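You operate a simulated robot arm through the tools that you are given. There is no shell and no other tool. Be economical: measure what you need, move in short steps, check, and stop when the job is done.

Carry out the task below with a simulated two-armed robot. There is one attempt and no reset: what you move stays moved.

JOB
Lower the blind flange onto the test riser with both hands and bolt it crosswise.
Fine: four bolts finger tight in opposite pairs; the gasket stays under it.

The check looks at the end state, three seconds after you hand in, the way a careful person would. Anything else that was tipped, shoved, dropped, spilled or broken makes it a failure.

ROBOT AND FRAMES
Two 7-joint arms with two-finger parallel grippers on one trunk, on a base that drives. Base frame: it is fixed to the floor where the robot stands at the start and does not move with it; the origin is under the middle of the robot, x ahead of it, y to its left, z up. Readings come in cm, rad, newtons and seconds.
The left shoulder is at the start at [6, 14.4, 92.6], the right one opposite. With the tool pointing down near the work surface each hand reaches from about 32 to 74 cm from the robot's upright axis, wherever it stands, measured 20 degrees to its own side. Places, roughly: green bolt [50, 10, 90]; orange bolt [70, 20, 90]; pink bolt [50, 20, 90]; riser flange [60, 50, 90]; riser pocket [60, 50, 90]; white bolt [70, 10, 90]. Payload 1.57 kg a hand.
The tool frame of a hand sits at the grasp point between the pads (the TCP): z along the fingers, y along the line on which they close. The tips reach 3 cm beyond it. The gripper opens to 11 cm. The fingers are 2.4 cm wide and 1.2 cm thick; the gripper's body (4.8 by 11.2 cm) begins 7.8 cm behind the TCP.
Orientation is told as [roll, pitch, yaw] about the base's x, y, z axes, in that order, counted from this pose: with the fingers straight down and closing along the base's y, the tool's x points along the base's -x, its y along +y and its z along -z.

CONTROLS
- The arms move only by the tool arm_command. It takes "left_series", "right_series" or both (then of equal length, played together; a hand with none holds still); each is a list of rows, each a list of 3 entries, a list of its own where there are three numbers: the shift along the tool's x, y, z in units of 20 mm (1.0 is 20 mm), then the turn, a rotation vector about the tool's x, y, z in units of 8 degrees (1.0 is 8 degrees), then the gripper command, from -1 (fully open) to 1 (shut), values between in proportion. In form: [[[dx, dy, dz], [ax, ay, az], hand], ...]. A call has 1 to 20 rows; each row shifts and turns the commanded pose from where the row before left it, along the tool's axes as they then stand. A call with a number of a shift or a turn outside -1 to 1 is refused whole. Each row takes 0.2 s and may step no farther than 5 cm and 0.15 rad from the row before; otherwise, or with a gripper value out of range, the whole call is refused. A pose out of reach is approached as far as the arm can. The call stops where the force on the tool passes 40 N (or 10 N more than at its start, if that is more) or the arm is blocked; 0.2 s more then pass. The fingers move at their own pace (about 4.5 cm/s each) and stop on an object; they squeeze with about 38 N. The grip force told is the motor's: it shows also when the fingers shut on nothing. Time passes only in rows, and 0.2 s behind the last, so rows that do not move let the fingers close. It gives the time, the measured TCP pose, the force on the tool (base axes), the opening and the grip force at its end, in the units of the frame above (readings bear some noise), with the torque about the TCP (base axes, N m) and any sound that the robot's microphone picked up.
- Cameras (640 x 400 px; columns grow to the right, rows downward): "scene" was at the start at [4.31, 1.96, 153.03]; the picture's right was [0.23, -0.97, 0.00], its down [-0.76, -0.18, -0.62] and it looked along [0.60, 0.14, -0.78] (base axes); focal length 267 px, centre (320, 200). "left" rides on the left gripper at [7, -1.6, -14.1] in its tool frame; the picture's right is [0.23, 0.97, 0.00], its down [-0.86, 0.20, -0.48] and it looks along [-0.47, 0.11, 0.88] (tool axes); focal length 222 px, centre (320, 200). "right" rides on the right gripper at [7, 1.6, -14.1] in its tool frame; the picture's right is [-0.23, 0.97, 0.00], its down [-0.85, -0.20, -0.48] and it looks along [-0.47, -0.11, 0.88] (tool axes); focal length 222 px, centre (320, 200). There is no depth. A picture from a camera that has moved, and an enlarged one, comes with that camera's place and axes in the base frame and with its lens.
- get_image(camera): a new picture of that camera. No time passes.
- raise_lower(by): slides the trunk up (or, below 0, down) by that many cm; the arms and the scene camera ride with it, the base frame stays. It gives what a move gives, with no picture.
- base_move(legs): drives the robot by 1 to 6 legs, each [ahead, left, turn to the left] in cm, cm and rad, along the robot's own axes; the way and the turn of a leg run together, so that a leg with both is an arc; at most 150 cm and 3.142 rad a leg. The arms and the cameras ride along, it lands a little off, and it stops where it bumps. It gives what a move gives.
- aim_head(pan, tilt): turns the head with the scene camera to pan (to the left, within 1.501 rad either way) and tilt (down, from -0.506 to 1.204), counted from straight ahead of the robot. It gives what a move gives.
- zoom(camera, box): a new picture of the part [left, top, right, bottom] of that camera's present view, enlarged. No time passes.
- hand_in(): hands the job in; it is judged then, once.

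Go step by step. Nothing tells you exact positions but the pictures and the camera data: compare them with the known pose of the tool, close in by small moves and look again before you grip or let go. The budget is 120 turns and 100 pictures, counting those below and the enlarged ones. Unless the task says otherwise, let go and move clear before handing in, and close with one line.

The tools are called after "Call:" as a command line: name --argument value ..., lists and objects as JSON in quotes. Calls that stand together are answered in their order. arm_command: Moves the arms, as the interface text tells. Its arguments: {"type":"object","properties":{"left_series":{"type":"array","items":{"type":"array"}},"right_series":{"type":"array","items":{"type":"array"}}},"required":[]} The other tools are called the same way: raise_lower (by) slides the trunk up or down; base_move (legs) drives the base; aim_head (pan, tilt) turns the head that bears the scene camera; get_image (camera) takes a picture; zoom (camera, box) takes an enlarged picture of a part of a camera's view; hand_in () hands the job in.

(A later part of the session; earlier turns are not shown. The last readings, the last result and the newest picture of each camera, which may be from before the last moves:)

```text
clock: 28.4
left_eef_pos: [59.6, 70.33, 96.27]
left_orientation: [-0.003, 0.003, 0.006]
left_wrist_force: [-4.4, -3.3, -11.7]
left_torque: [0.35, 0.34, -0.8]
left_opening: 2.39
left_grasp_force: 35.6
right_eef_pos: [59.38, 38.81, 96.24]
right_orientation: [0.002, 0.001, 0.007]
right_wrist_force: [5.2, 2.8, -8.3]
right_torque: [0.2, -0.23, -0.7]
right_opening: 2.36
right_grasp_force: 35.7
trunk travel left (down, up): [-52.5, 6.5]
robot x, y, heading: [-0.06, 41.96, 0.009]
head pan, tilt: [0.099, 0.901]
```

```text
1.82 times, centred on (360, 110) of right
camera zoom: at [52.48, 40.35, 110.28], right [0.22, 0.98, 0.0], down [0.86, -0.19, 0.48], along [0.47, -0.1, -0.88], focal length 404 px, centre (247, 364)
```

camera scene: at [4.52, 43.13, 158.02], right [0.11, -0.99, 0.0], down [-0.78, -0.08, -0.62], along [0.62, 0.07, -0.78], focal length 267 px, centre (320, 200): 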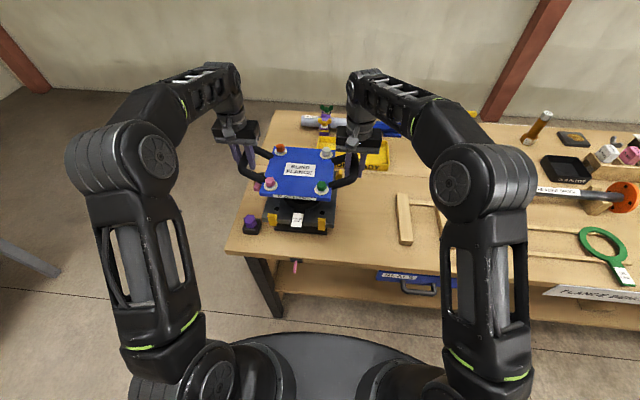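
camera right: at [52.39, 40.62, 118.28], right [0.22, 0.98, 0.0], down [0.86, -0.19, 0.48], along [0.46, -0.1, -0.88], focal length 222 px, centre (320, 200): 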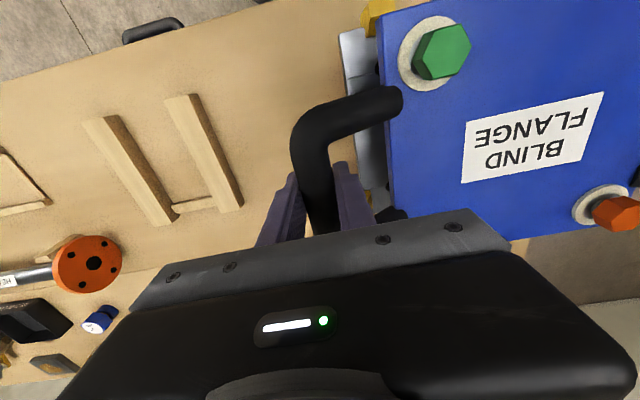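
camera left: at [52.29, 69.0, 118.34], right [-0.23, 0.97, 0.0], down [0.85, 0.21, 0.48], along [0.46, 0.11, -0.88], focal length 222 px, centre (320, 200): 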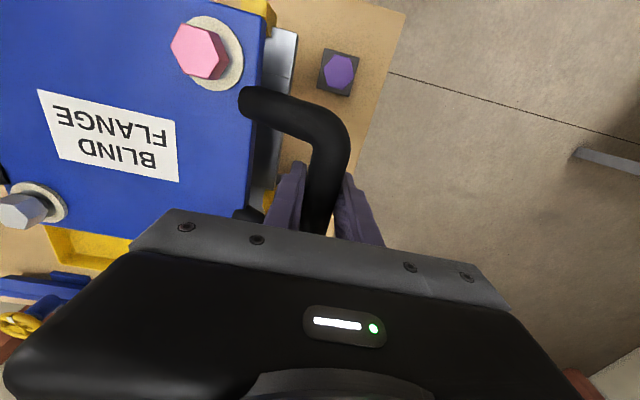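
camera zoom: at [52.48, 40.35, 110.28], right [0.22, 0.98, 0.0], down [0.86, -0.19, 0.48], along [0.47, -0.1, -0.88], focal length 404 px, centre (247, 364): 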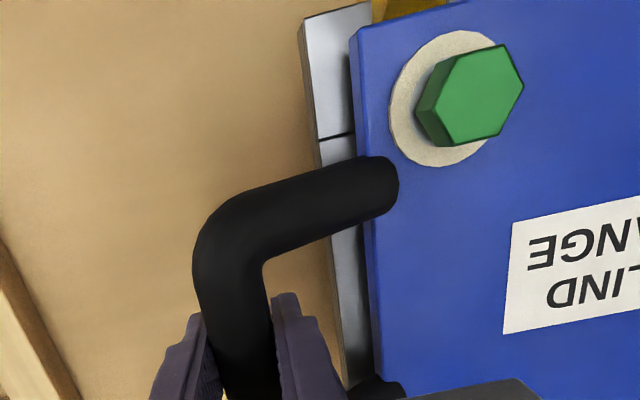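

The washers sit ~3 mm short in x relative to the riser's hole groove line; y agrees within a millimetre. I shift ahead 2.5 mm and lower another 1.2 cm.

Call:
arm_command --left_series '[[[-0.12, -0.03, 0], [0, 0, 0], 1], [[0, 0, 0], [0, 0, 0], 1], [[0, 0, 0.2], [0, 0, 0], 1], [[0, 0, 0.2], [0, 0, 0], 1], [[0, 0, 0.2], [0, 0, 0], 1], [[0, 0, 0], [0, 0, 0], 1]]' --right_series '[[[-0.12, -0.03, 0], [0, 0, 0], 1], [[0, 0, 0], [0, 0, 0], 1], [[0, 0, 0.2], [0, 0, 0], 1], [[0, 0, 0.2], [0, 0, 0], 1], [[0, 0, 0.2], [0, 0, 0], 1], [[0, 0, 0], [0, 0, 0], 1]]'

Call:
zoom --camera "scene" --box '[250, 130, 350, 240]'

Call:
zoom --camera "left" --box '[160, 0, 400, 220]'

Call:
zoom --camera "right" --box '[240, 0, 480, 220]'

```text
clock: 29.8
left_eef_pos: [59.61, 70.16, 95.27]
left_orientation: [-0.002, -0.001, 0.007]
left_wrist_force: [-6.6, -3.5, -1.9]
left_torque: [0.07, 0.67, -0.9]
left_opening: 2.38
left_grasp_force: 36.0
right_eef_pos: [59.5, 38.63, 95.15]
right_orientation: [0.002, -0.001, 0.007]
right_wrist_force: [5.0, 2.6, -1.8]
right_torque: [-0.02, 0.63, -0.75]
right_opening: 2.38
right_grasp_force: 36.1
trunk travel left (down, up): [-52.5, 6.5]
robot x, y, heading: [0.19, 41.99, 0.01]
head pan, tilt: [0.099, 0.901]
```

```text
3.64 times, centred on (300, 185) of scene
camera zoom: at [4.32, 43.0, 153.05], right [0.11, -0.99, 0.0], down [-0.78, -0.08, -0.62], along [0.62, 0.07, -0.78], focal length 970 px, centre (393, 254)
```

zoom: 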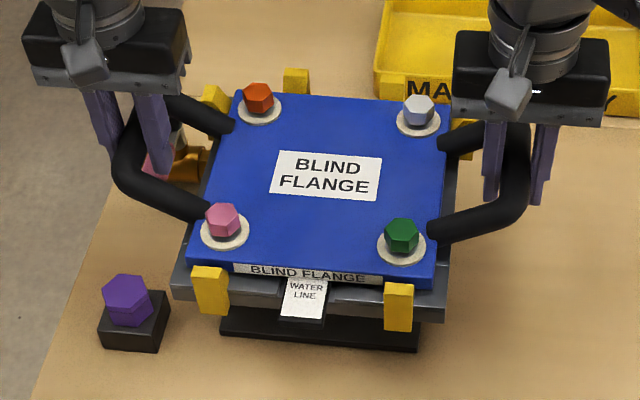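

```text
1.82 times, centred on (280, 110) of left
camera zoom: at [52.67, 68.64, 109.32], right [-0.23, 0.97, 0.0], down [0.85, 0.21, 0.48], along [0.47, 0.11, -0.88], focal length 404 px, centre (393, 364)
```

zoom: 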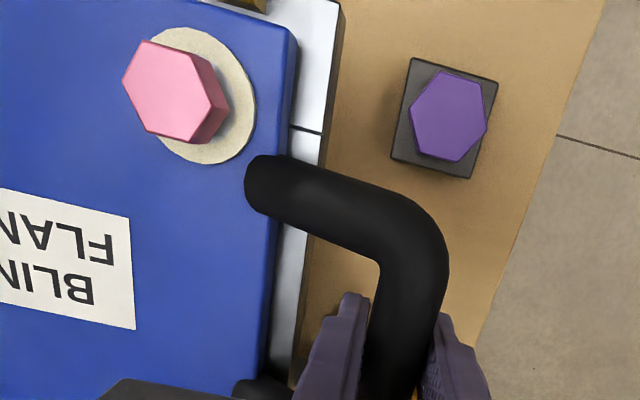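

```text
1.82 times, centred on (360, 110) of right
camera zoom: at [52.59, 40.26, 109.23], right [0.22, 0.98, 0.0], down [0.86, -0.19, 0.48], along [0.47, -0.1, -0.88], focal length 404 px, centre (247, 364)
```

zoom: 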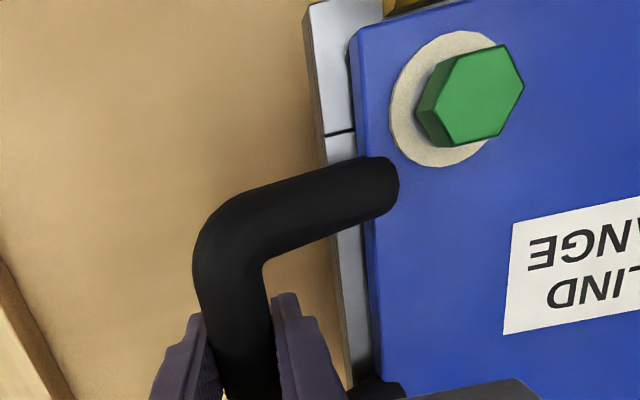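

The load on the hands dropped: something already touches about 1 cm early, on the near side. I look closer at the front guides.

Call:
zoom --camera "scene" --box '[290, 185, 330, 225]'

Call:
zoom --camera "scene" --box '[335, 185, 375, 225]'

```text
10.00 times, centred on (310, 205) of scene
camera zoom: at [4.32, 43.0, 153.05], right [0.11, -0.99, 0.0], down [-0.78, -0.08, -0.62], along [0.62, 0.07, -0.78], focal length 2668 px, centre (420, 150)
```

zoom: 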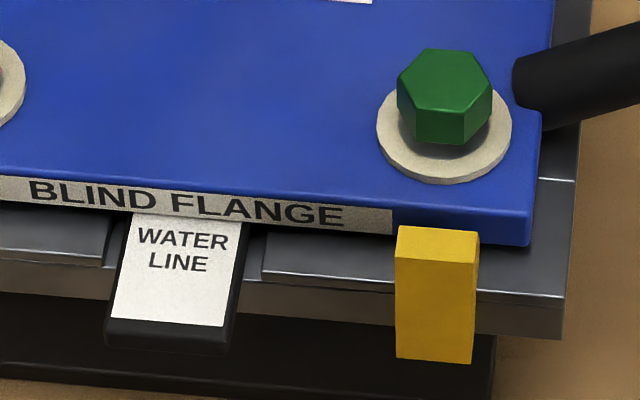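

```text
10.00 times, centred on (355, 205) of scene
camera zoom: at [4.32, 43.0, 153.05], right [0.11, -0.99, 0.0], down [-0.78, -0.08, -0.62], along [0.62, 0.07, -0.78], focal length 2668 px, centre (-30, 150)
```

zoom: 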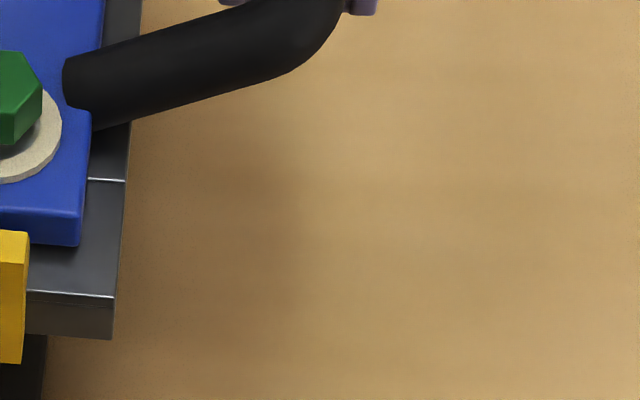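

Call:
arm_command --left_series '[[[-0.05, 0, 0], [0, 0, 0], 1], [[-0.05, 0, 0], [0, 0, 0], 1], [[0, 0, 0.1], [0, 0, 0], 1], [[0, 0, 0], [0, 0, 0], 1]]' --right_series '[[[-0.05, 0, 0], [0, 0, 0], 1], [[-0.05, 0, 0], [0, 0, 0], 1], [[0, 0, 0.1], [0, 0, 0], 1], [[0, 0, 0], [0, 0, 0], 1]]'

Call:
zoom --camera "scene" --box '[258, 130, 342, 220]'

```text
clock: 30.8
left_eef_pos: [59.7, 70.3, 95.12]
left_orientation: [-0.004, -0.001, 0.008]
left_wrist_force: [-13.2, -2.0, 7.8]
left_torque: [0.12, 0.93, -0.86]
left_opening: 2.38
left_grasp_force: 35.9
right_eef_pos: [59.66, 38.68, 95.25]
right_orientation: [0.002, -0.003, 0.009]
right_wrist_force: [-1.2, 2.8, 7.7]
right_torque: [0.14, 1.1, -0.7]
right_opening: 2.38
right_grasp_force: 35.3
trunk travel left (down, up): [-52.5, 6.5]
robot x, y, heading: [-0.17, 42.05, 0.014]
head pan, tilt: [0.099, 0.901]
```

```text
4.44 times, centred on (300, 175) of scene
camera zoom: at [4.0, 42.96, 153.06], right [0.11, -0.99, 0.0], down [-0.78, -0.08, -0.62], along [0.62, 0.07, -0.78], focal length 1186 px, centre (409, 311)
```

zoom: 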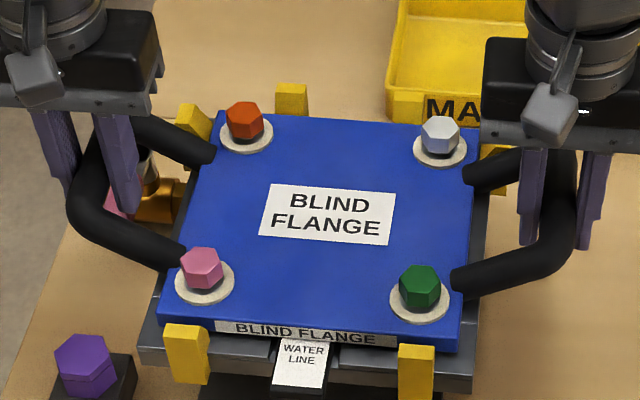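

Call:
zoom --camera "right" --box '[330, 0, 440, 110]'

Call:
zoom --camera "scene" --box '[258, 180, 302, 220]'

```text
3.64 times, centred on (385, 55) of right
camera zoom: at [52.6, 40.26, 109.16], right [0.22, 0.98, 0.0], down [0.86, -0.19, 0.48], along [0.47, -0.1, -0.88], focal length 808 px, centre (84, 727)
```

zoom: 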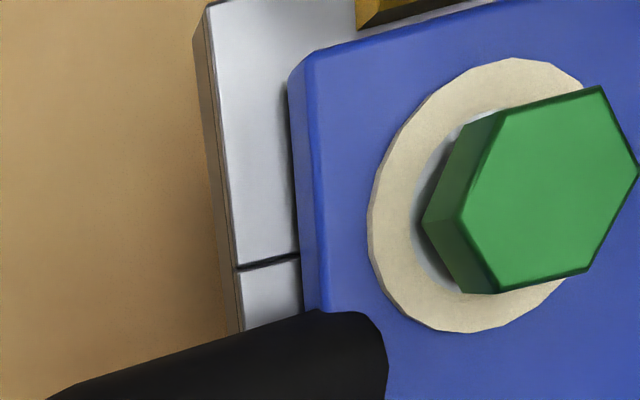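

```text
10.00 times, centred on (280, 200) of scene
camera zoom: at [4.0, 42.96, 153.06], right [0.11, -0.99, 0.0], down [-0.78, -0.08, -0.62], along [0.62, 0.07, -0.78], focal length 2668 px, centre (720, 200)
```

zoom: 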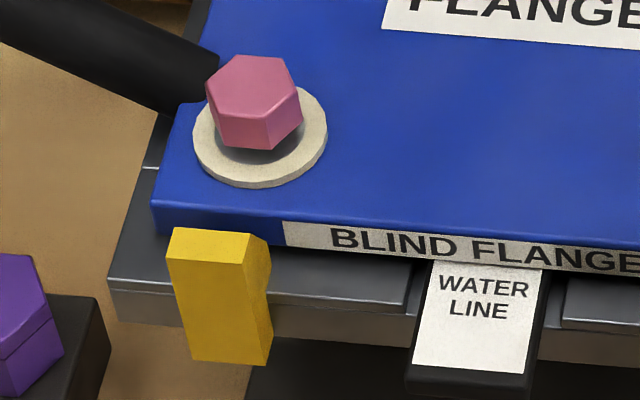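

I need to know how far the flange really has to come down; the resting blocks' height tells, so I look at them.

Call:
zoom --camera "scene" --box '[380, 170, 470, 260]'

```text
4.44 times, centred on (425, 215) of scene
camera zoom: at [4.0, 42.96, 153.06], right [0.11, -0.99, 0.0], down [-0.78, -0.08, -0.62], along [0.62, 0.07, -0.78], focal length 1186 px, centre (-147, 133)
```

zoom: 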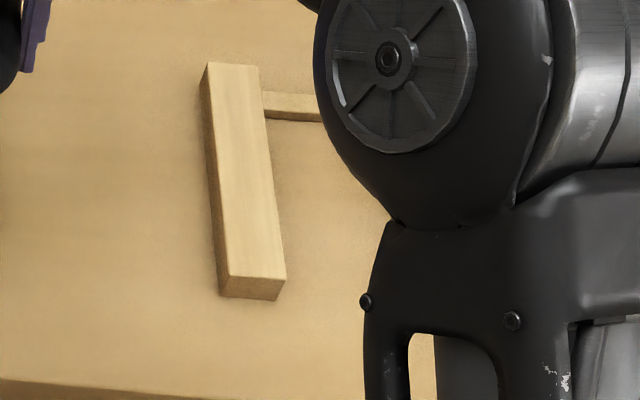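

By the measured travel, the flange still stands about 1 cm proud, likely caught on the near guides or hole rims. I lift 6 mm, move 3 mm further ahead, and lower gently again.

Call:
arm_command --left_series '[[[0, 0, -0.2], [0, 0, 0], 1], [[0, 0, -0.2], [0, 0, 0], 1], [[-0.15, 0, 0], [0, 0, 0], 1], [[0, 0, 0], [0, 0, 0], 1], [[0, 0, 0.1], [0, 0, 0], 1], [[0, 0, 0.1], [0, 0, 0], 1], [[0, 0, 0.1], [0, 0, 0], 1], [[0, 0, 0], [0, 0, 0], 1]]' --right_series '[[[0, 0, -0.2], [0, 0, 0], 1], [[0, 0, -0.2], [0, 0, 0], 1], [[-0.15, 0, 0], [0, 0, 0], 1], [[0, 0, 0], [0, 0, 0], 1], [[0, 0, 0.1], [0, 0, 0], 1], [[0, 0, 0.1], [0, 0, 0], 1], [[0, 0, 0.1], [0, 0, 0], 1], [[0, 0, 0], [0, 0, 0], 1]]'

```text
clock: 32.6
left_eef_pos: [59.65, 70.27, 95.35]
left_orientation: [-0.002, 0.003, 0.009]
left_wrist_force: [-19.2, -0.1, -8.3]
left_torque: [0.13, 0.31, -0.77]
left_opening: 2.38
left_grasp_force: 35.5
right_eef_pos: [59.93, 38.74, 95.38]
right_orientation: [0.001, -0.001, 0.008]
right_wrist_force: [-17.6, -0.2, -1.9]
right_torque: [0.1, -0.02, -0.64]
right_opening: 2.37
right_grasp_force: 35.9
trunk travel left (down, up): [-52.5, 6.5]
robot x, y, heading: [0.05, 41.91, 0.008]
head pan, tilt: [0.099, 0.901]
```

Now it is blocked ahead (≈37 N in x), so the rear guides touch. I back off and probe toward the front guides to find the middle.

Call:
arm_command --left_series '[[[0.1, 0, -0.05], [0, 0, 0], 1], [[0.1, 0, -0.05], [0, 0, 0], 1], [[0.1, 0, 0], [0, 0, 0], 1], [[0, 0, 0], [0, 0, 0], 1]]' --right_series '[[[0.1, 0, -0.05], [0, 0, 0], 1], [[0.1, 0, -0.05], [0, 0, 0], 1], [[0.1, 0, 0], [0, 0, 0], 1], [[0, 0, 0], [0, 0, 0], 1]]'

Call:
zoom --camera "scene" --box '[264, 130, 344, 170]'

```text
clock: 33.6
left_eef_pos: [59.78, 70.19, 95.21]
left_orientation: [-0.005, 0.001, 0.007]
left_wrist_force: [-5.0, -1.8, -9.3]
left_torque: [-0.05, 0.43, -0.75]
left_opening: 2.38
left_grasp_force: 35.8
right_eef_pos: [59.67, 38.66, 95.2]
right_orientation: [0.0, 0.0, 0.007]
right_wrist_force: [4.9, 1.2, -11.1]
right_torque: [-0.07, -0.35, -0.68]
right_opening: 2.37
right_grasp_force: 35.5
trunk travel left (down, up): [-52.5, 6.5]
robot x, y, heading: [0.18, 42.17, 0.01]
head pan, tilt: [0.099, 0.901]
```

```text
8.00 times, centred on (304, 150) of scene
camera zoom: at [4.55, 43.05, 153.02], right [0.11, -0.99, 0.0], down [-0.78, -0.08, -0.62], along [0.62, 0.07, -0.78], focal length 2134 px, centre (448, 600)
```

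zoom: 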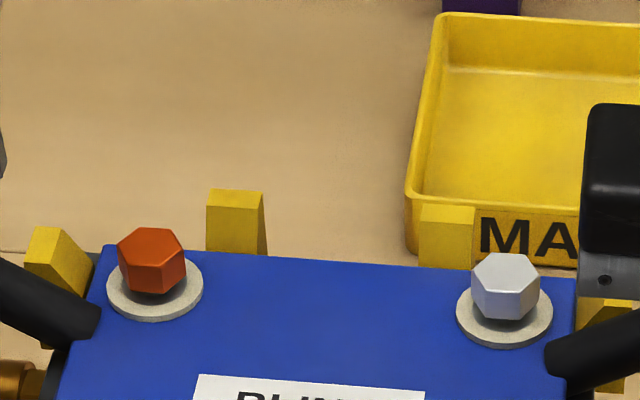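

Free again with full weight hanging at the same height, so the middle is here. I lower in small steps.

Call:
arm_command --left_series '[[[0, 0, 0.1], [0, 0, 0], 1], [[0, 0, 0.1], [0, 0, 0], 1], [[0, 0, 0.1], [0, 0, 0], 1], [[0, 0, 0], [0, 0, 0], 1]]' --right_series '[[[0, 0, 0.1], [0, 0, 0], 1], [[0, 0, 0.1], [0, 0, 0], 1], [[0, 0, 0.1], [0, 0, 0], 1], [[0, 0, 0], [0, 0, 0], 1]]'

```text
clock: 34.6
left_eef_pos: [59.68, 70.16, 95.2]
left_orientation: [-0.002, -0.008, 0.006]
left_wrist_force: [4.1, 1.3, 19.7]
left_torque: [0.03, 0.03, -0.98]
left_opening: 2.37
left_grasp_force: 36.1
right_eef_pos: [59.54, 38.7, 95.13]
right_orientation: [0.003, -0.007, 0.007]
right_wrist_force: [14.5, 0.4, 15.0]
right_torque: [-0.04, -0.74, -0.76]
right_opening: 2.37
right_grasp_force: 35.9
trunk travel left (down, up): [-52.5, 6.5]
robot x, y, heading: [-0.42, 42.07, 0.006]
head pan, tilt: [0.099, 0.901]
```

Contact comes at the same height z≈95.15 wherever it stands in x, so the flange is flat down on the gasket between the guides. I relax the stored forces before letting go.

Call:
arm_command --left_series '[[[-0.03, 0, -0.07], [0, 0, 0], 1], [[0, 0, 0], [0, 0, 0], 1], [[0, 0, 0], [0, 0, 0], 1]]' --right_series '[[[-0.06, 0, -0.06], [0, 0, 0], 1], [[0, 0, 0], [0, 0, 0], 1], [[0, 0, 0], [0, 0, 0], 1]]'

Call:
zoom --camera "scene" --box '[258, 150, 338, 230]'

```text
clock: 35.4
left_eef_pos: [59.52, 70.24, 95.11]
left_orientation: [-0.003, -0.003, 0.007]
left_wrist_force: [4.8, 0.7, 22.8]
left_torque: [-0.07, -0.76, -0.66]
left_opening: 2.4
left_grasp_force: 36.2
right_eef_pos: [59.49, 38.63, 95.02]
right_orientation: [0.002, -0.002, 0.007]
right_wrist_force: [11.3, 0.5, 21.0]
right_torque: [-0.05, -0.24, -0.55]
right_opening: 2.37
right_grasp_force: 36.4
trunk travel left (down, up): [-52.5, 6.5]
robot x, y, heading: [-0.42, 41.92, 0.002]
head pan, tilt: [0.099, 0.901]
```

```text
5.00 times, centred on (298, 190) of scene
camera zoom: at [4.09, 42.93, 153.06], right [0.11, -0.99, 0.0], down [-0.78, -0.08, -0.62], along [0.62, 0.07, -0.78], focal length 1334 px, centre (430, 250)
```

zoom: 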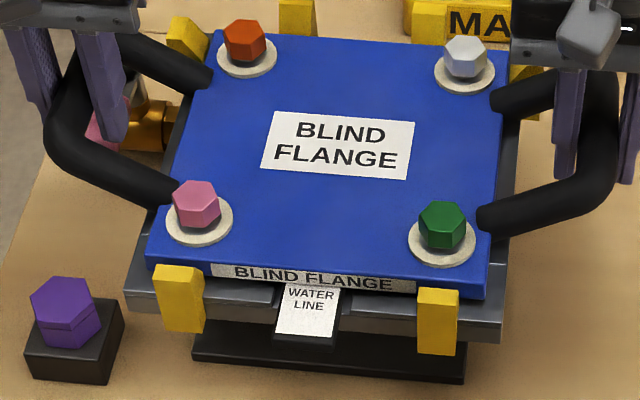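

Call:
arm_command --left_series '[[[0, 0, -0.06], [0, 0, 0], 1], [[0, 0, -0.06], [0, 0, 0], 1], [[0, 0, 0], [0, 0, 0], 1], [[0, 0, 0], [0, 0, 0], 1], [[0, 0, 0], [0, 0, 0], 1]]' --right_series '[[[-0.03, 0, -0.06], [0, 0, 0], 1], [[-0.03, 0, -0.06], [0, 0, 0], 1], [[0, 0, 0], [0, 0, 0], 1], [[0, 0, 0], [0, 0, 0], 1], [[0, 0, 0], [0, 0, 0], 1]]'

```text
clock: 36.6
left_eef_pos: [59.44, 70.2, 95.19]
left_orientation: [-0.004, 0.003, 0.009]
left_wrist_force: [0.5, -4.5, 4.3]
left_torque: [0.04, -0.81, -0.15]
left_opening: 2.33
left_grasp_force: 36.2
right_eef_pos: [59.59, 38.57, 95.12]
right_orientation: [0.002, 0.001, 0.009]
right_wrist_force: [-0.9, 0.6, 10.1]
right_torque: [0.08, 0.2, -0.12]
right_opening: 2.38
right_grasp_force: 35.2
trunk travel left (down, up): [-52.5, 6.5]
robot x, y, heading: [-0.24, 41.86, 0.007]
head pan, tilt: [0.099, 0.901]
```

Forces are near zero apart from a light press. I open both hands slightly and lift straight up.

Call:
arm_command --left_series '[[[0, 0, 0], [0, 0, 0], 0.1], [[0, 0, 0], [0, 0, 0], 0.1], [[0, 0, 0], [0, 0, 0], 0.1], [[0, 0, 0], [0, 0, 0], 0.1], [[0, 0, -0.5], [0, 0, 0], 0.1], [[0, 0, -1], [0, 0, 0], 0.1], [[0, 0, -1], [0, 0, 0], 0.1], [[0, 0, -1], [0, 0, 0], 0.1], [[0, 0, -1], [0, 0, 0], 0.1]]' --right_series '[[[0, 0, 0], [0, 0, 0], 0.1], [[0, 0, 0], [0, 0, 0], 0.1], [[0, 0, 0], [0, 0, 0], 0.1], [[0, 0, 0], [0, 0, 0], 0.1], [[0, 0, -0.5], [0, 0, 0], 0.1], [[0, 0, -1], [0, 0, 0], 0.1], [[0, 0, -1], [0, 0, 0], 0.1], [[0, 0, -1], [0, 0, 0], 0.1], [[0, 0, -1], [0, 0, 0], 0.1]]'

Call:
get_image --camera "right"

Call:
zoom --camera "scene" --box '[258, 150, 338, 230]'

```text
clock: 38.6
left_eef_pos: [59.63, 70.16, 104.22]
left_orientation: [-0.002, 0.001, 0.008]
left_wrist_force: [0.6, -0.4, -0.3]
left_torque: [0.0, -0.02, 0.0]
left_opening: 4.95
left_grasp_force: 0.1
right_eef_pos: [59.74, 38.67, 103.03]
right_orientation: [0.0, -0.001, 0.009]
right_wrist_force: [0.3, -0.5, 0.1]
right_torque: [0.04, 0.01, 0.01]
right_opening: 4.95
right_grasp_force: 0.2
right hand out of reach, approached as far as the arm can: row 9
trunk travel left (down, up): [-52.5, 6.5]
robot x, y, heading: [-0.15, 41.89, 0.007]
head pan, tilt: [0.099, 0.901]
```

```text
50 pictures are left
camera right: at [52.67, 40.14, 117.08], right [0.22, 0.98, 0.0], down [0.86, -0.19, 0.48], along [0.47, -0.1, -0.88], focal length 222 px, centre (320, 200)
```

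right: 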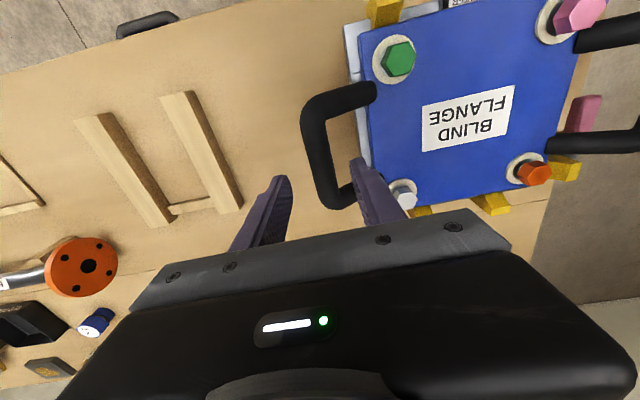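

```text
5.00 times, centred on (298, 190) of scene
camera zoom: at [4.29, 42.91, 153.03], right [0.11, -0.99, 0.0], down [-0.78, -0.08, -0.62], along [0.62, 0.07, -0.78], focal length 1334 px, centre (430, 250)
```

zoom: 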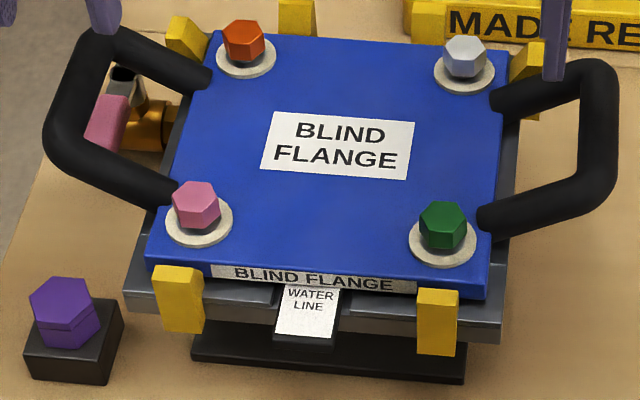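

The flange rests square between the guides with the gasket tab still out front. Next the bolts: pink first, so I bring the left hand above the pink bolt and look.

Call:
arm_command --left_series '[[[0.67, -0.87, 0.3], [0, 0, 0], 0.1], [[0.67, -0.87, 0.3], [0, 0, 0], 0.1], [[0.67, -0.87, 0.3], [0, 0, 0], 0.1], [[0.67, -0.87, 0.3], [0, 0, 0], 0.1], [[0.67, -0.87, 0.3], [0, 0, 0], 0.1], [[0, 0, 0], [0, 0, 0], 0.1]]'

Call:
get_image --camera "left"

Call:
zoom --camera "scene" --box '[248, 130, 348, 230]'

```text
clock: 40.0
left_eef_pos: [52.85, 61.59, 101.2]
left_orientation: [-0.003, -0.001, 0.007]
left_wrist_force: [-0.2, 0.3, -0.3]
left_torque: [-0.02, 0.03, -0.01]
left_opening: 4.93
left_grasp_force: 0.0
right_eef_pos: [59.68, 38.57, 102.94]
right_orientation: [0.003, -0.001, 0.008]
right_wrist_force: [-0.4, 0.5, -0.5]
right_torque: [-0.01, 0.01, 0.01]
right_opening: 4.96
right_grasp_force: 0.1
trunk travel left (down, up): [-52.5, 6.5]
robot x, y, heading: [-0.54, 42.11, 0.005]
head pan, tilt: [0.099, 0.901]
```

```text
48 pictures are left
camera left: at [45.93, 59.89, 115.22], right [-0.23, 0.97, 0.0], down [0.85, 0.21, 0.48], along [0.47, 0.11, -0.88], focal length 222 px, centre (320, 200)
```

left: 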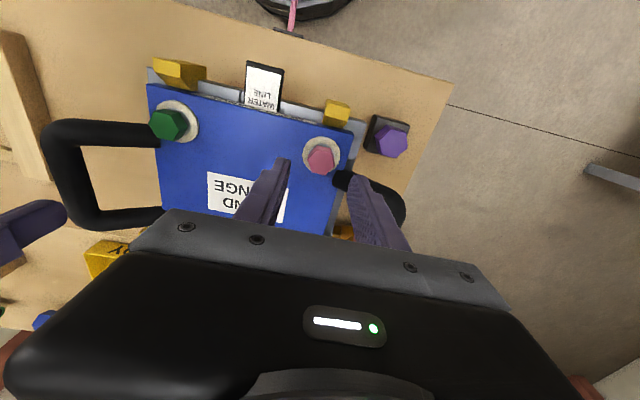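

```text
4.00 times, centred on (298, 180) of scene
camera zoom: at [4.32, 43.01, 153.03], right [0.11, -0.99, 0.0], down [-0.78, -0.08, -0.62], along [0.62, 0.07, -0.78], focal length 1067 px, centre (408, 280)
```

zoom: 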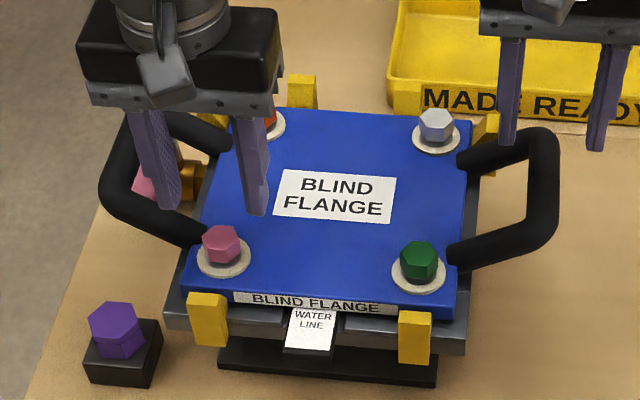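

Pink head is at about (52.6, 61.5), flats facing ±x. I turn the left hand by +90° above it so the fingers close along x, and check reach.

Call:
arm_command --left_series '[[[0.12, -0.05, 0], [0, 0, 0], 0.1], [[0, 0, 0], [0, 0, -0.9375], 0.1], [[0, 0, 0], [0, 0, -0.9375], 0.1], [[0, 0, 0], [0, 0, -0.9375], 0.1], [[0, 0, 0], [0, 0, -0.9375], 0.1], [[0, 0, 0], [0, 0, -0.9375], 0.1], [[0, 0, 0], [0, 0, -0.9375], 0.1], [[0, 0, 0], [0, 0, -0.9375], 0.1], [[0, 0, 0], [0, 0, -0.9375], 0.1], [[0, 0, 0], [0, 0, -0.9375], 0.1], [[0, 0, 0], [0, 0, -0.9375], 0.1], [[0, 0, 0], [0, 0, -0.9375], 0.1], [[0, 0, 0], [0, 0, -0.9375], 0.1], [[0, 0, 0], [0, 0, 0], 0.1]]'

Call:
get_image --camera "left"

```text
clock: 43.0
left_eef_pos: [52.7, 61.51, 101.03]
left_orientation: [-0.001, 0.003, 1.578]
left_wrist_force: [-0.2, -0.2, 0.1]
left_torque: [0.01, 0.06, 0.0]
left_opening: 4.92
left_grasp_force: 0.0
right_eef_pos: [59.66, 38.57, 103.0]
right_orientation: [0.001, -0.003, 0.006]
right_wrist_force: [0.0, 0.5, 0.3]
right_torque: [0.0, 0.01, -0.04]
right_opening: 4.95
right_grasp_force: 0.1
trunk travel left (down, up): [-52.5, 6.5]
robot x, y, heading: [-0.29, 42.15, 0.005]
head pan, tilt: [0.099, 0.901]
```

```text
46 pictures are left
camera left: at [54.43, 54.52, 115.26], right [-0.97, -0.24, 0.0], down [-0.21, 0.85, 0.48], along [-0.11, 0.46, -0.88], focal length 222 px, centre (320, 200)
```

left: 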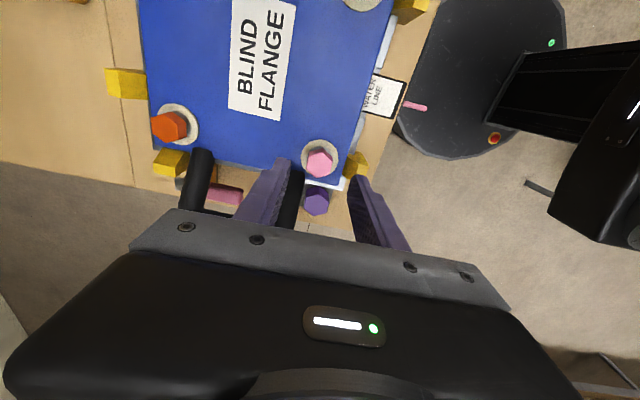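

Call:
arm_command --left_series '[[[0.05, 0, 0.5], [0, 0, 0], 0.1], [[0, 0, 0.5], [0, 0, 0], 0.1], [[0, 0, 0.5], [0, 0, 0], 0.1], [[0, 0, 0.4], [0, 0, 0], 0.1], [[0, 0, 0.35], [0, 0, 0], 0.1], [[0, 0, 0], [0, 0, 0], 0.1]]'

Call:
get_image --camera "left"

Call:
zoom --camera "scene" --box '[258, 150, 338, 230]'

```text
clock: 44.4
left_eef_pos: [52.64, 61.44, 96.74]
left_orientation: [0.002, 0.004, 1.577]
left_wrist_force: [-0.1, 1.3, 0.4]
left_torque: [0.03, 0.0, 0.02]
left_opening: 4.93
left_grasp_force: 0.0
right_eef_pos: [59.75, 38.61, 102.99]
right_orientation: [0.0, -0.001, 0.007]
right_wrist_force: [0.5, -0.4, 0.4]
right_torque: [-0.02, -0.03, 0.0]
right_opening: 4.93
right_grasp_force: 0.0
trunk travel left (down, up): [-52.5, 6.5]
robot x, y, heading: [-0.62, 41.88, 0.009]
head pan, tilt: [0.099, 0.901]
```

```text
45 pictures are left
camera left: at [54.4, 54.4, 110.75], right [-0.97, -0.23, 0.0], down [-0.21, 0.86, 0.48], along [-0.11, 0.46, -0.88], focal length 222 px, centre (320, 200)
```

left: 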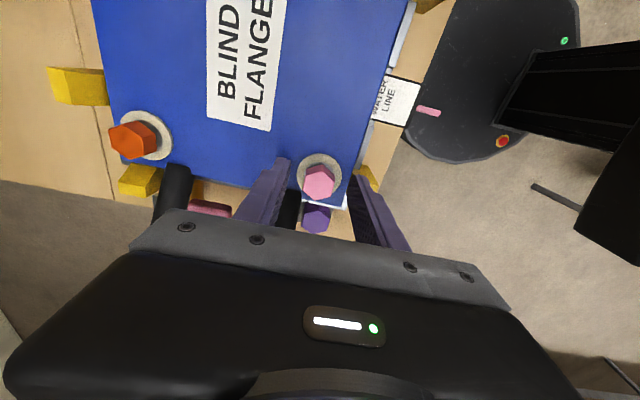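

```text
5.00 times, centred on (298, 190) of scene
camera zoom: at [4.3, 42.99, 153.03], right [0.11, -0.99, 0.0], down [-0.78, -0.08, -0.62], along [0.62, 0.07, -0.78], focal length 1334 px, centre (430, 250)
```

zoom: 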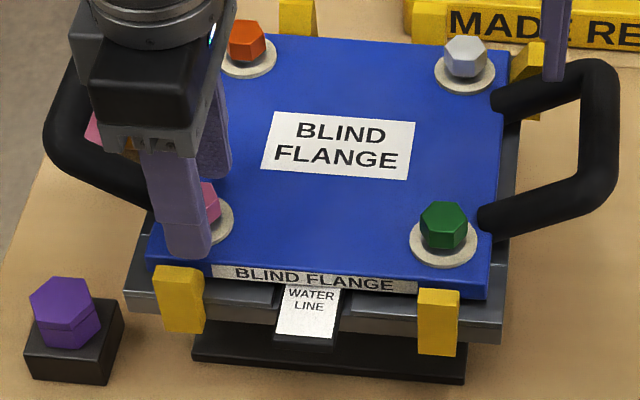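

The bolt lies centred between the fingers; I close and check the grip, then turn clockwise a little.

Call:
arm_command --left_series '[[[0, 0, 0], [0, 0, 0], 1], [[0, 0, 0], [0, 0, 0], 1], [[0, 0, 0], [0, 0, 0], 1], [[0, 0, 0], [0, 0, 0], 1], [[0, 0, 0], [0, 0, 1], 1], [[0, 0, 0], [0, 0, 1], 1], [[0, 0, 0], [0, 0, 1], 1], [[0, 0, 0], [0, 0, 1], 1], [[0, 0, 0], [0, 0, 0], 1]]'

Call:
zoom --camera "left" --box '[240, 110, 400, 230]'

```text
clock: 46.4
left_eef_pos: [52.61, 61.31, 96.64]
left_orientation: [0.0, 0.004, 1.017]
left_wrist_force: [-3.0, 1.3, 3.3]
left_torque: [-0.61, 0.9, 0.03]
left_opening: 2.38
left_grasp_force: 35.6
right_eef_pos: [59.55, 38.67, 103.14]
right_orientation: [0.002, 0.0, 0.006]
right_wrist_force: [0.2, -0.3, -0.5]
right_torque: [0.02, -0.01, -0.03]
right_opening: 4.95
right_grasp_force: 0.0
trunk travel left (down, up): [-52.5, 6.5]
robot x, y, heading: [-0.21, 42.04, 0.006]
head pan, tilt: [0.099, 0.901]
```

```text
3.33 times, centred on (320, 170) of left
camera zoom: at [50.39, 54.6, 110.79], right [-0.95, 0.32, 0.0], down [0.28, 0.83, 0.48], along [0.15, 0.45, -0.88], focal length 740 px, centre (320, 300)
```

zoom: 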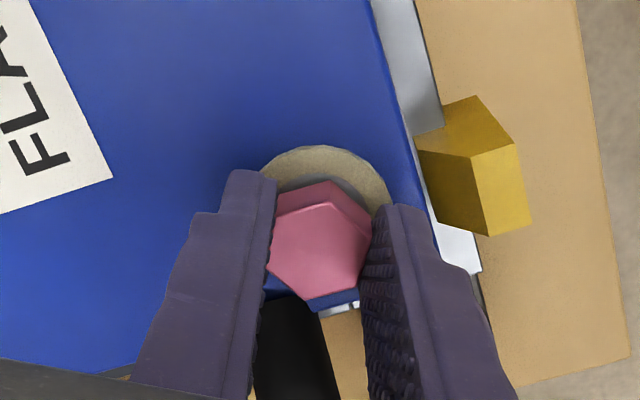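

Gripped on the flats (2.38 cm) and turning freely. I continue the stroke clockwise.

Call:
arm_command --left_series '[[[0, 0, 0], [0, 0, 1], 1], [[0, 0, 0], [0, 0, 1], 1], [[0, 0, 0], [0, 0, 1], 1], [[0, 0, 0], [0, 0, 1], 1], [[0, 0, 0], [0, 0, 1], 1], [[0, 0, 0], [0, 0, 1], 1], [[0, 0, 0], [0, 0, 1], 1], [[0, 0, 0], [0, 0, 1], 1], [[0, 0, 0], [0, 0, 1], 1], [[0, 0, 0], [0, 0, 1], 1], [[0, 0, 0], [0, 0, 1], 1], [[0, 0, 0], [0, 0, 1], 1], [[0, 0, 0], [0, 0, 1], 1], [[0, 0, 0], [0, 0, 1], 1], [[0, 0, 0], [0, 0, 1], 1], [[0, 0, 0], [0, 0, 1], 1], [[0, 0, 0], [0, 0, 0], 1]]'

Call:
zoom --camera "left" --box '[240, 110, 400, 230]'

```text
clock: 50.0
left_eef_pos: [53.05, 61.26, 96.65]
left_orientation: [0.0, -0.004, -1.217]
left_wrist_force: [17.3, 12.9, 4.1]
left_torque: [-0.23, -0.46, -0.09]
left_opening: 2.65
left_grasp_force: 37.6
right_eef_pos: [59.82, 38.74, 102.88]
right_orientation: [0.001, -0.001, 0.008]
right_wrist_force: [-0.4, -0.5, -0.3]
right_torque: [-0.03, 0.0, 0.04]
right_opening: 4.96
right_grasp_force: 0.0
trunk travel left (down, up): [-52.5, 6.5]
robot x, y, heading: [0.11, 41.89, 0.009]
head pan, tilt: [0.099, 0.901]
```

```text
3.33 times, centred on (320, 170) of left
camera zoom: at [48.94, 67.39, 110.7], right [0.83, 0.55, 0.0], down [0.48, -0.73, 0.48], along [0.27, -0.4, -0.88], focal length 740 px, centre (320, 300)
```

zoom: 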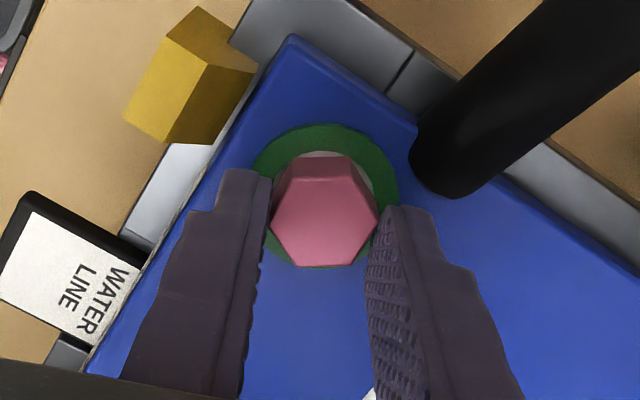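

The pink washer ring turned green: that bolt is finger tight. I release, lift, and bring the right hand to the opposite (white) bolt.

Call:
arm_command --left_series '[[[0, 0, 0], [0, 0, 0], 0.3], [[0, 0, 0], [0, 0, 0], 0.3], [[0, 0, -0.5], [0, 0, 0], 0.3], [[0, 0, -1], [0, 0, 0], 0.3], [[0, 0, -1], [0, 0, 0], 0.3], [[0, 0, -1], [0, 0, -1], 0.1], [[0, 0, 0], [0, 0, -1], 0.1], [[0, 0, 0], [0, 0, -1], 0.1], [[0, 0, 0], [0, 0, -1], 0.1], [[0, 0, 0], [0, 0, -1], 0.1], [[0, 0, 0], [0, 0, -1], 0.1], [[0, 0, 0], [0, 0, -1], 0.1], [[0, 0, 0], [0, 0, -1], 0.1], [[0, 0, 0], [0, 0, -0.7], 0.1], [[0, 0.9, 0], [0, 0, 0], 0.1], [[0, 0.9, 0], [0, 0, 0], 0.1], [[0, 0.9, 0], [0, 0, 0], 0.1], [[0, 0.9, 0], [0, 0, 0], 0.1]]' --right_series '[[[0, 0, 0], [0, 0, 0], 0.1], [[0, 0, 0], [0, 0, 0], 0.1], [[0, 0, 0], [0, 0, 0], 0.1], [[0, 0, 0], [0, 0, 0], 0.1], [[0, 0, 0], [0, 0, 0], 0.1], [[-0.69, 0.87, 0.2], [0, 0, 0], 0.1], [[-0.69, 0.87, 0.2], [0, 0, 0], 0.1], [[-0.69, 0.87, 0.2], [0, 0, 0], 0.1], [[-0.69, 0.87, 0.2], [0, 0, 0], 0.1], [[-0.69, 0.87, 0.2], [0, 0, 0], 0.1], [[0, 0, 0], [0, 0, -0.9375], 0.1], [[0, 0, 0], [0, 0, -0.9375], 0.1], [[0, 0, 0], [0, 0, -0.9375], 0.1], [[0, 0, 0], [0, 0, -0.9375], 0.1], [[0, 0, 0], [0, 0, 0], 0.1], [[0, 0, 0], [0, 0, 0], 0.1], [[0, 0, 0], [0, 0, 0], 0.1], [[0, 0, 0], [0, 0, 0], 0.1]]'

Call:
zoom --camera "scene" --box '[248, 130, 348, 230]'

Call:
get_image --camera "right"

```text
clock: 53.8
left_eef_pos: [52.71, 68.69, 103.53]
left_orientation: [-0.003, 0.0, 0.0]
left_wrist_force: [0.1, -0.1, -0.6]
left_torque: [-0.02, -0.02, -0.01]
left_opening: 4.97
left_grasp_force: 0.0
right_eef_pos: [59.72, 38.72, 103.04]
right_orientation: [0.001, -0.002, 0.533]
right_wrist_force: [0.1, 0.0, 0.6]
right_torque: [-0.03, 0.01, 0.01]
right_opening: 4.94
right_grasp_force: 0.0
right hand out of reach, approached as far as the arm can: row 6, 7, 8, 9, 10
trunk travel left (down, up): [-52.5, 6.5]
robot x, y, heading: [-0.31, 41.86, 0.003]
head pan, tilt: [0.099, 0.901]
```

```text
4.00 times, centred on (298, 180) of scene
camera zoom: at [4.3, 43.03, 153.03], right [0.11, -0.99, 0.0], down [-0.78, -0.08, -0.62], along [0.62, 0.07, -0.78], focal length 1067 px, centre (408, 280)
```

zoom: 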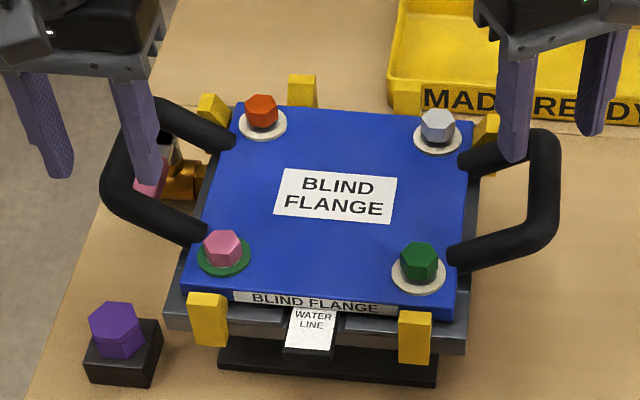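

```text
40 pictures are left
camera right: at [52.82, 36.56, 117.04], right [-0.3, 0.95, 0.0], down [0.84, 0.26, 0.48], along [0.46, 0.14, -0.88], focal length 222 px, centre (320, 200)
```

right: 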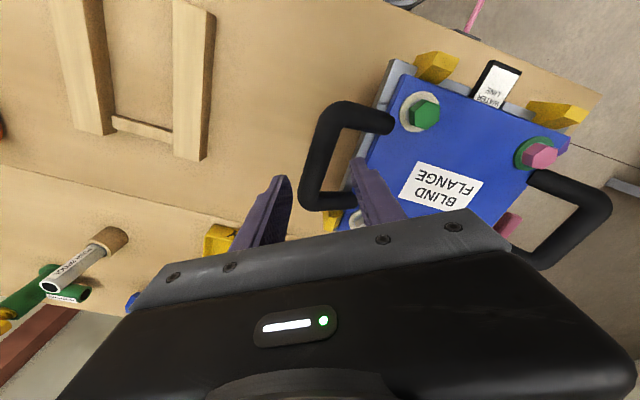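

Right hand cannot reach the white bolt from here. I pull the right hand back; then raise the trunk and creep 3 cm forward so the left hand can do the far bolts.

Call:
arm_command --right_series '[[[0.94, 0, 0], [0, 0, 0.5], 0.1], [[0.94, 0, 0], [0, 0, 0.5], 0.1], [[0.94, 0, 0], [0, 0, 0.5], 0.1], [[0.94, 0, 0], [0, 0, 0.5], 0.1], [[0.94, 0, 0], [0, 0, 0.5], 0.1], [[0.94, 0, 0], [0, 0, 0.5], 0.1], [[0.94, 0, 0], [0, 0, 0.5], 0.1], [[0.94, 0, 0], [0, 0, 0.25], 0.1], [[0.94, 0, 0], [0, 0, 0], 0.1], [[0.94, 0, 0], [0, 0, 0], 0.1]]'

Call:
raise_lower --by 6

Call:
base_move --legs '[[3, 0, 0]]'

```text
clock: 56.0
left_eef_pos: [52.7, 68.62, 103.49]
left_orientation: [-0.005, 0.0, 0.001]
left_wrist_force: [-1.0, 0.0, -0.1]
left_torque: [-0.01, -0.01, -0.02]
left_opening: 4.95
left_grasp_force: 0.1
right_eef_pos: [41.69, 34.49, 103.08]
right_orientation: [0.003, -0.001, 0.008]
right_wrist_force: [0.5, 0.4, -0.8]
right_torque: [0.0, 0.02, 0.05]
right_opening: 4.96
right_grasp_force: 0.0
trunk travel left (down, up): [-52.5, 6.5]
robot x, y, heading: [-0.54, 42.11, 0.013]
head pan, tilt: [0.099, 0.901]
```

```text
clock: 57.0
left_eef_pos: [52.65, 68.6, 109.55]
left_orientation: [-0.004, -0.002, 0.001]
left_wrist_force: [0.5, 0.2, 0.3]
left_torque: [0.0, -0.01, 0.01]
left_opening: 4.95
left_grasp_force: 0.0
right_eef_pos: [41.8, 34.42, 109.01]
right_orientation: [0.001, 0.001, 0.007]
right_wrist_force: [0.1, 0.9, -0.2]
right_torque: [-0.01, 0.0, 0.02]
right_opening: 4.94
right_grasp_force: 0.0
trunk travel left (down, up): [-58.5, 0.5]
robot x, y, heading: [-0.25, 41.87, 0.005]
head pan, tilt: [0.099, 0.901]
```

```text
clock: 57.8
left_eef_pos: [55.77, 68.53, 109.54]
left_orientation: [-0.004, 0.001, -0.001]
left_wrist_force: [0.3, -0.3, 0.2]
left_torque: [0.01, 0.03, -0.01]
left_opening: 4.97
left_grasp_force: 0.1
right_eef_pos: [44.83, 34.44, 108.85]
right_orientation: [0.001, 0.0, 0.007]
right_wrist_force: [0.2, 0.6, -0.2]
right_torque: [0.0, 0.03, -0.02]
right_opening: 4.93
right_grasp_force: 0.1
trunk travel left (down, up): [-58.5, 0.5]
robot x, y, heading: [2.71, 41.91, 0.007]
head pan, tilt: [0.099, 0.901]
```

Call:
arm_command --left_series '[[[-0.2, -0.96, 0.7], [0, 0, 0], 0.1], [[-0.2, -0.96, 0.7], [0, 0, 0], 0.1], [[-0.2, -0.96, 0.7], [0, 0, 0], 0.1], [[-0.4, -0.96, 0.7], [0, 0, 0], 0.1], [[-0.4, -0.96, 0.6], [0, 0, 0], 0.1], [[-0.5, -0.96, 0.5], [0, 0, 0], 0.1], [[-0.7, -0.96, 0.3], [0, 0, 0], 0.1], [[-0.7, -0.96, 0.2], [0, 0, 0], 0.1], [[-0.7, -0.96, 0.1], [0, 0, 0], 0.1], [[-0.7, -0.96, 0], [0, 0, 0], 0.1], [[-0.7, -0.96, 0], [0, 0, 0], 0.1], [[0, 0, 0], [0, 0, 0], 0.1]]'

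Call:
get_image --camera "left"

```text
clock: 60.4
left_eef_pos: [66.39, 47.57, 100.56]
left_orientation: [-0.003, -0.001, 0.001]
left_wrist_force: [-0.4, 0.7, 0.1]
left_torque: [-0.02, -0.01, 0.01]
left_opening: 4.94
left_grasp_force: 0.1
right_eef_pos: [44.65, 34.43, 108.97]
right_orientation: [0.0, 0.0, 0.007]
right_wrist_force: [-0.7, 0.2, 0.0]
right_torque: [0.03, -0.03, 0.03]
right_opening: 4.93
right_grasp_force: 0.2
trunk travel left (down, up): [-58.5, 0.5]
robot x, y, heading: [2.71, 41.68, 0.007]
head pan, tilt: [0.099, 0.901]
```

```text
39 pictures are left
camera left: at [59.42, 45.89, 114.74], right [-0.23, 0.97, 0.0], down [0.86, 0.2, 0.48], along [0.47, 0.11, -0.88], focal length 222 px, centre (320, 200)
```

left: 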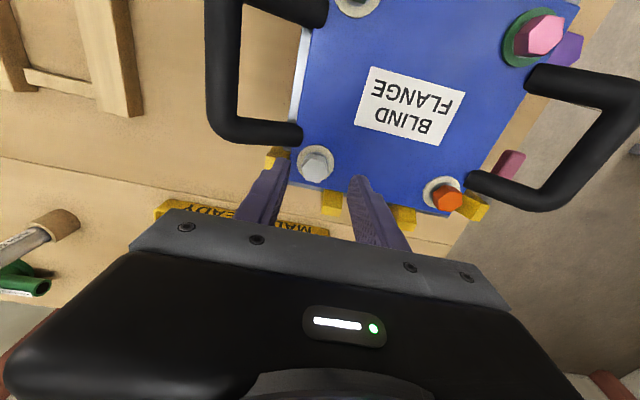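

White head estimated at (66.85, 47.15). I shift, yaw +90°, and descend to grip height.

Call:
arm_command --left_series '[[[-0.23, -0.2, 0], [0, 0, 0], 0.1], [[0, 0, 0], [0, 0, -0.9375], 0.1], [[0, 0, 0], [0, 0, -0.9375], 0.1], [[0, 0, 0], [0, 0, -0.9375], 0.1], [[0, 0, 0], [0, 0, -0.9375], 0.1], [[0, 0, 0], [0, 0, -0.9375], 0.1], [[0, 0, 0], [0, 0, -0.9375], 0.1], [[0, 0, 0], [0, 0, -0.9375], 0.1], [[0, 0, 0], [0, 0, -0.9375], 0.1], [[0, 0, 0], [0, 0, -0.9375], 0.1], [[0, 0, 0], [0, 0, -0.9375], 0.1], [[0, 0, 0], [0, 0, -0.9375], 0.1], [[0, 0, 0], [0, 0, -0.9375], 0.1], [[0, 0, 0.5], [0, 0, 0], 0.1], [[0, 0, 0], [0, 0, 0], 0.1]]'

Call:
get_image --camera "left"

Call:
zoom --camera "scene" --box '[248, 130, 348, 230]'

```text
clock: 63.6
left_eef_pos: [66.9, 47.08, 99.7]
left_orientation: [0.0, 0.002, 1.574]
left_wrist_force: [0.3, 0.0, 0.4]
left_torque: [0.02, 0.02, 0.02]
left_opening: 4.97
left_grasp_force: 0.0
right_eef_pos: [44.65, 34.41, 109.03]
right_orientation: [0.0, 0.002, 0.007]
right_wrist_force: [0.0, -0.3, -0.3]
right_torque: [0.0, 0.0, 0.0]
right_opening: 4.95
right_grasp_force: 0.1
trunk travel left (down, up): [-58.5, 0.5]
robot x, y, heading: [2.51, 41.84, 0.007]
head pan, tilt: [0.099, 0.901]
```

```text
38 pictures are left
camera left: at [68.53, 40.09, 113.76], right [-0.97, -0.23, 0.0], down [-0.2, 0.86, 0.48], along [-0.11, 0.46, -0.88], focal length 222 px, centre (320, 200)
```

left: 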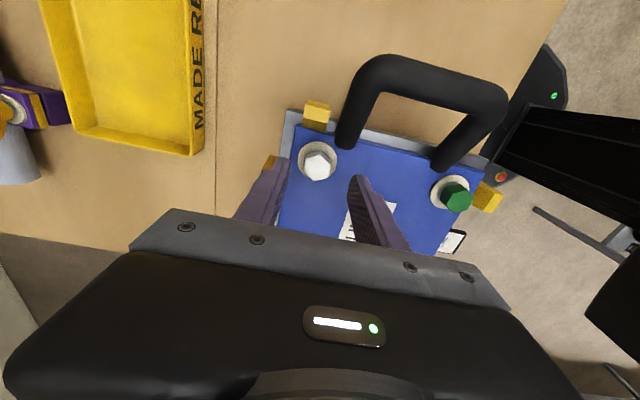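

```text
4.00 times, centred on (298, 180) of scene
camera zoom: at [7.26, 43.0, 159.03], right [0.11, -0.99, 0.0], down [-0.78, -0.08, -0.62], along [0.62, 0.07, -0.78], focal length 1067 px, centre (408, 280)
```

zoom: 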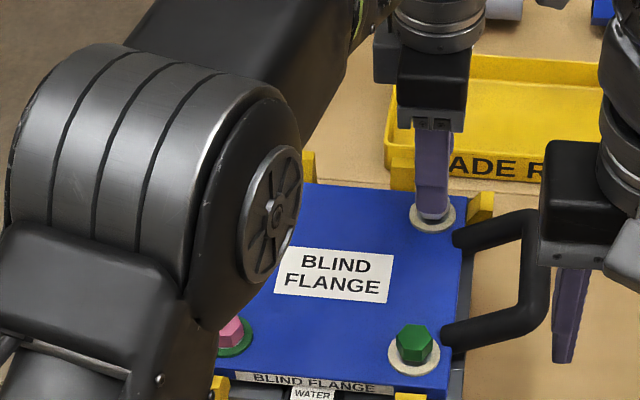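

Call:
arm_command --left_series '[[[0.1, 0, 0.5], [0, 0, 0], 0.1], [[0, 0, 0.5], [0, 0, 0], 0.1], [[0, 0, 0.5], [0, 0, 0], 0.1], [[0, 0, 0], [0, 0, 0], 1], [[0, 0, 0], [0, 0, 0], 1], [[0, 0, 0], [0, 0, 0], 1], [[0, 0, 0], [0, 0, 0], 1], [[0, 0, 0], [0, 0, 1], 1], [[0, 0, 0], [0, 0, 1], 1], [[0, 0, 0], [0, 0, 1], 1], [[0, 0, 0], [0, 0, 1], 1], [[0, 0, 0], [0, 0, 0], 1]]'

Call:
zoom --camera "left" --box '[240, 110, 400, 230]'

```text
clock: 66.2
left_eef_pos: [67.03, 46.86, 96.51]
left_orientation: [-0.002, 0.004, 1.01]
left_wrist_force: [10.7, 2.7, 7.0]
left_torque: [-0.49, 0.26, -0.02]
left_opening: 2.37
left_grasp_force: 36.5
right_eef_pos: [44.6, 34.46, 109.02]
right_orientation: [0.001, 0.001, 0.007]
right_wrist_force: [-0.1, -0.4, -0.5]
right_torque: [0.03, -0.03, -0.01]
right_opening: 4.93
right_grasp_force: 0.1
trunk travel left (down, up): [-58.5, 0.5]
robot x, y, heading: [2.81, 41.87, 0.007]
head pan, tilt: [0.099, 0.901]
```

```text
3.33 times, centred on (320, 170) of left
camera zoom: at [64.65, 40.1, 110.74], right [-0.95, 0.32, 0.0], down [0.29, 0.83, 0.48], along [0.15, 0.45, -0.88], focal length 740 px, centre (320, 300)
```

zoom: 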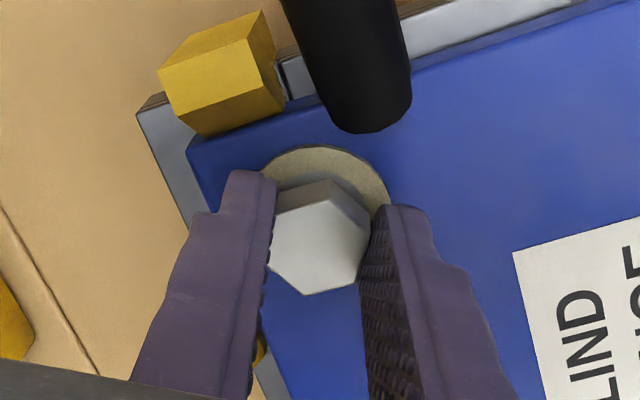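

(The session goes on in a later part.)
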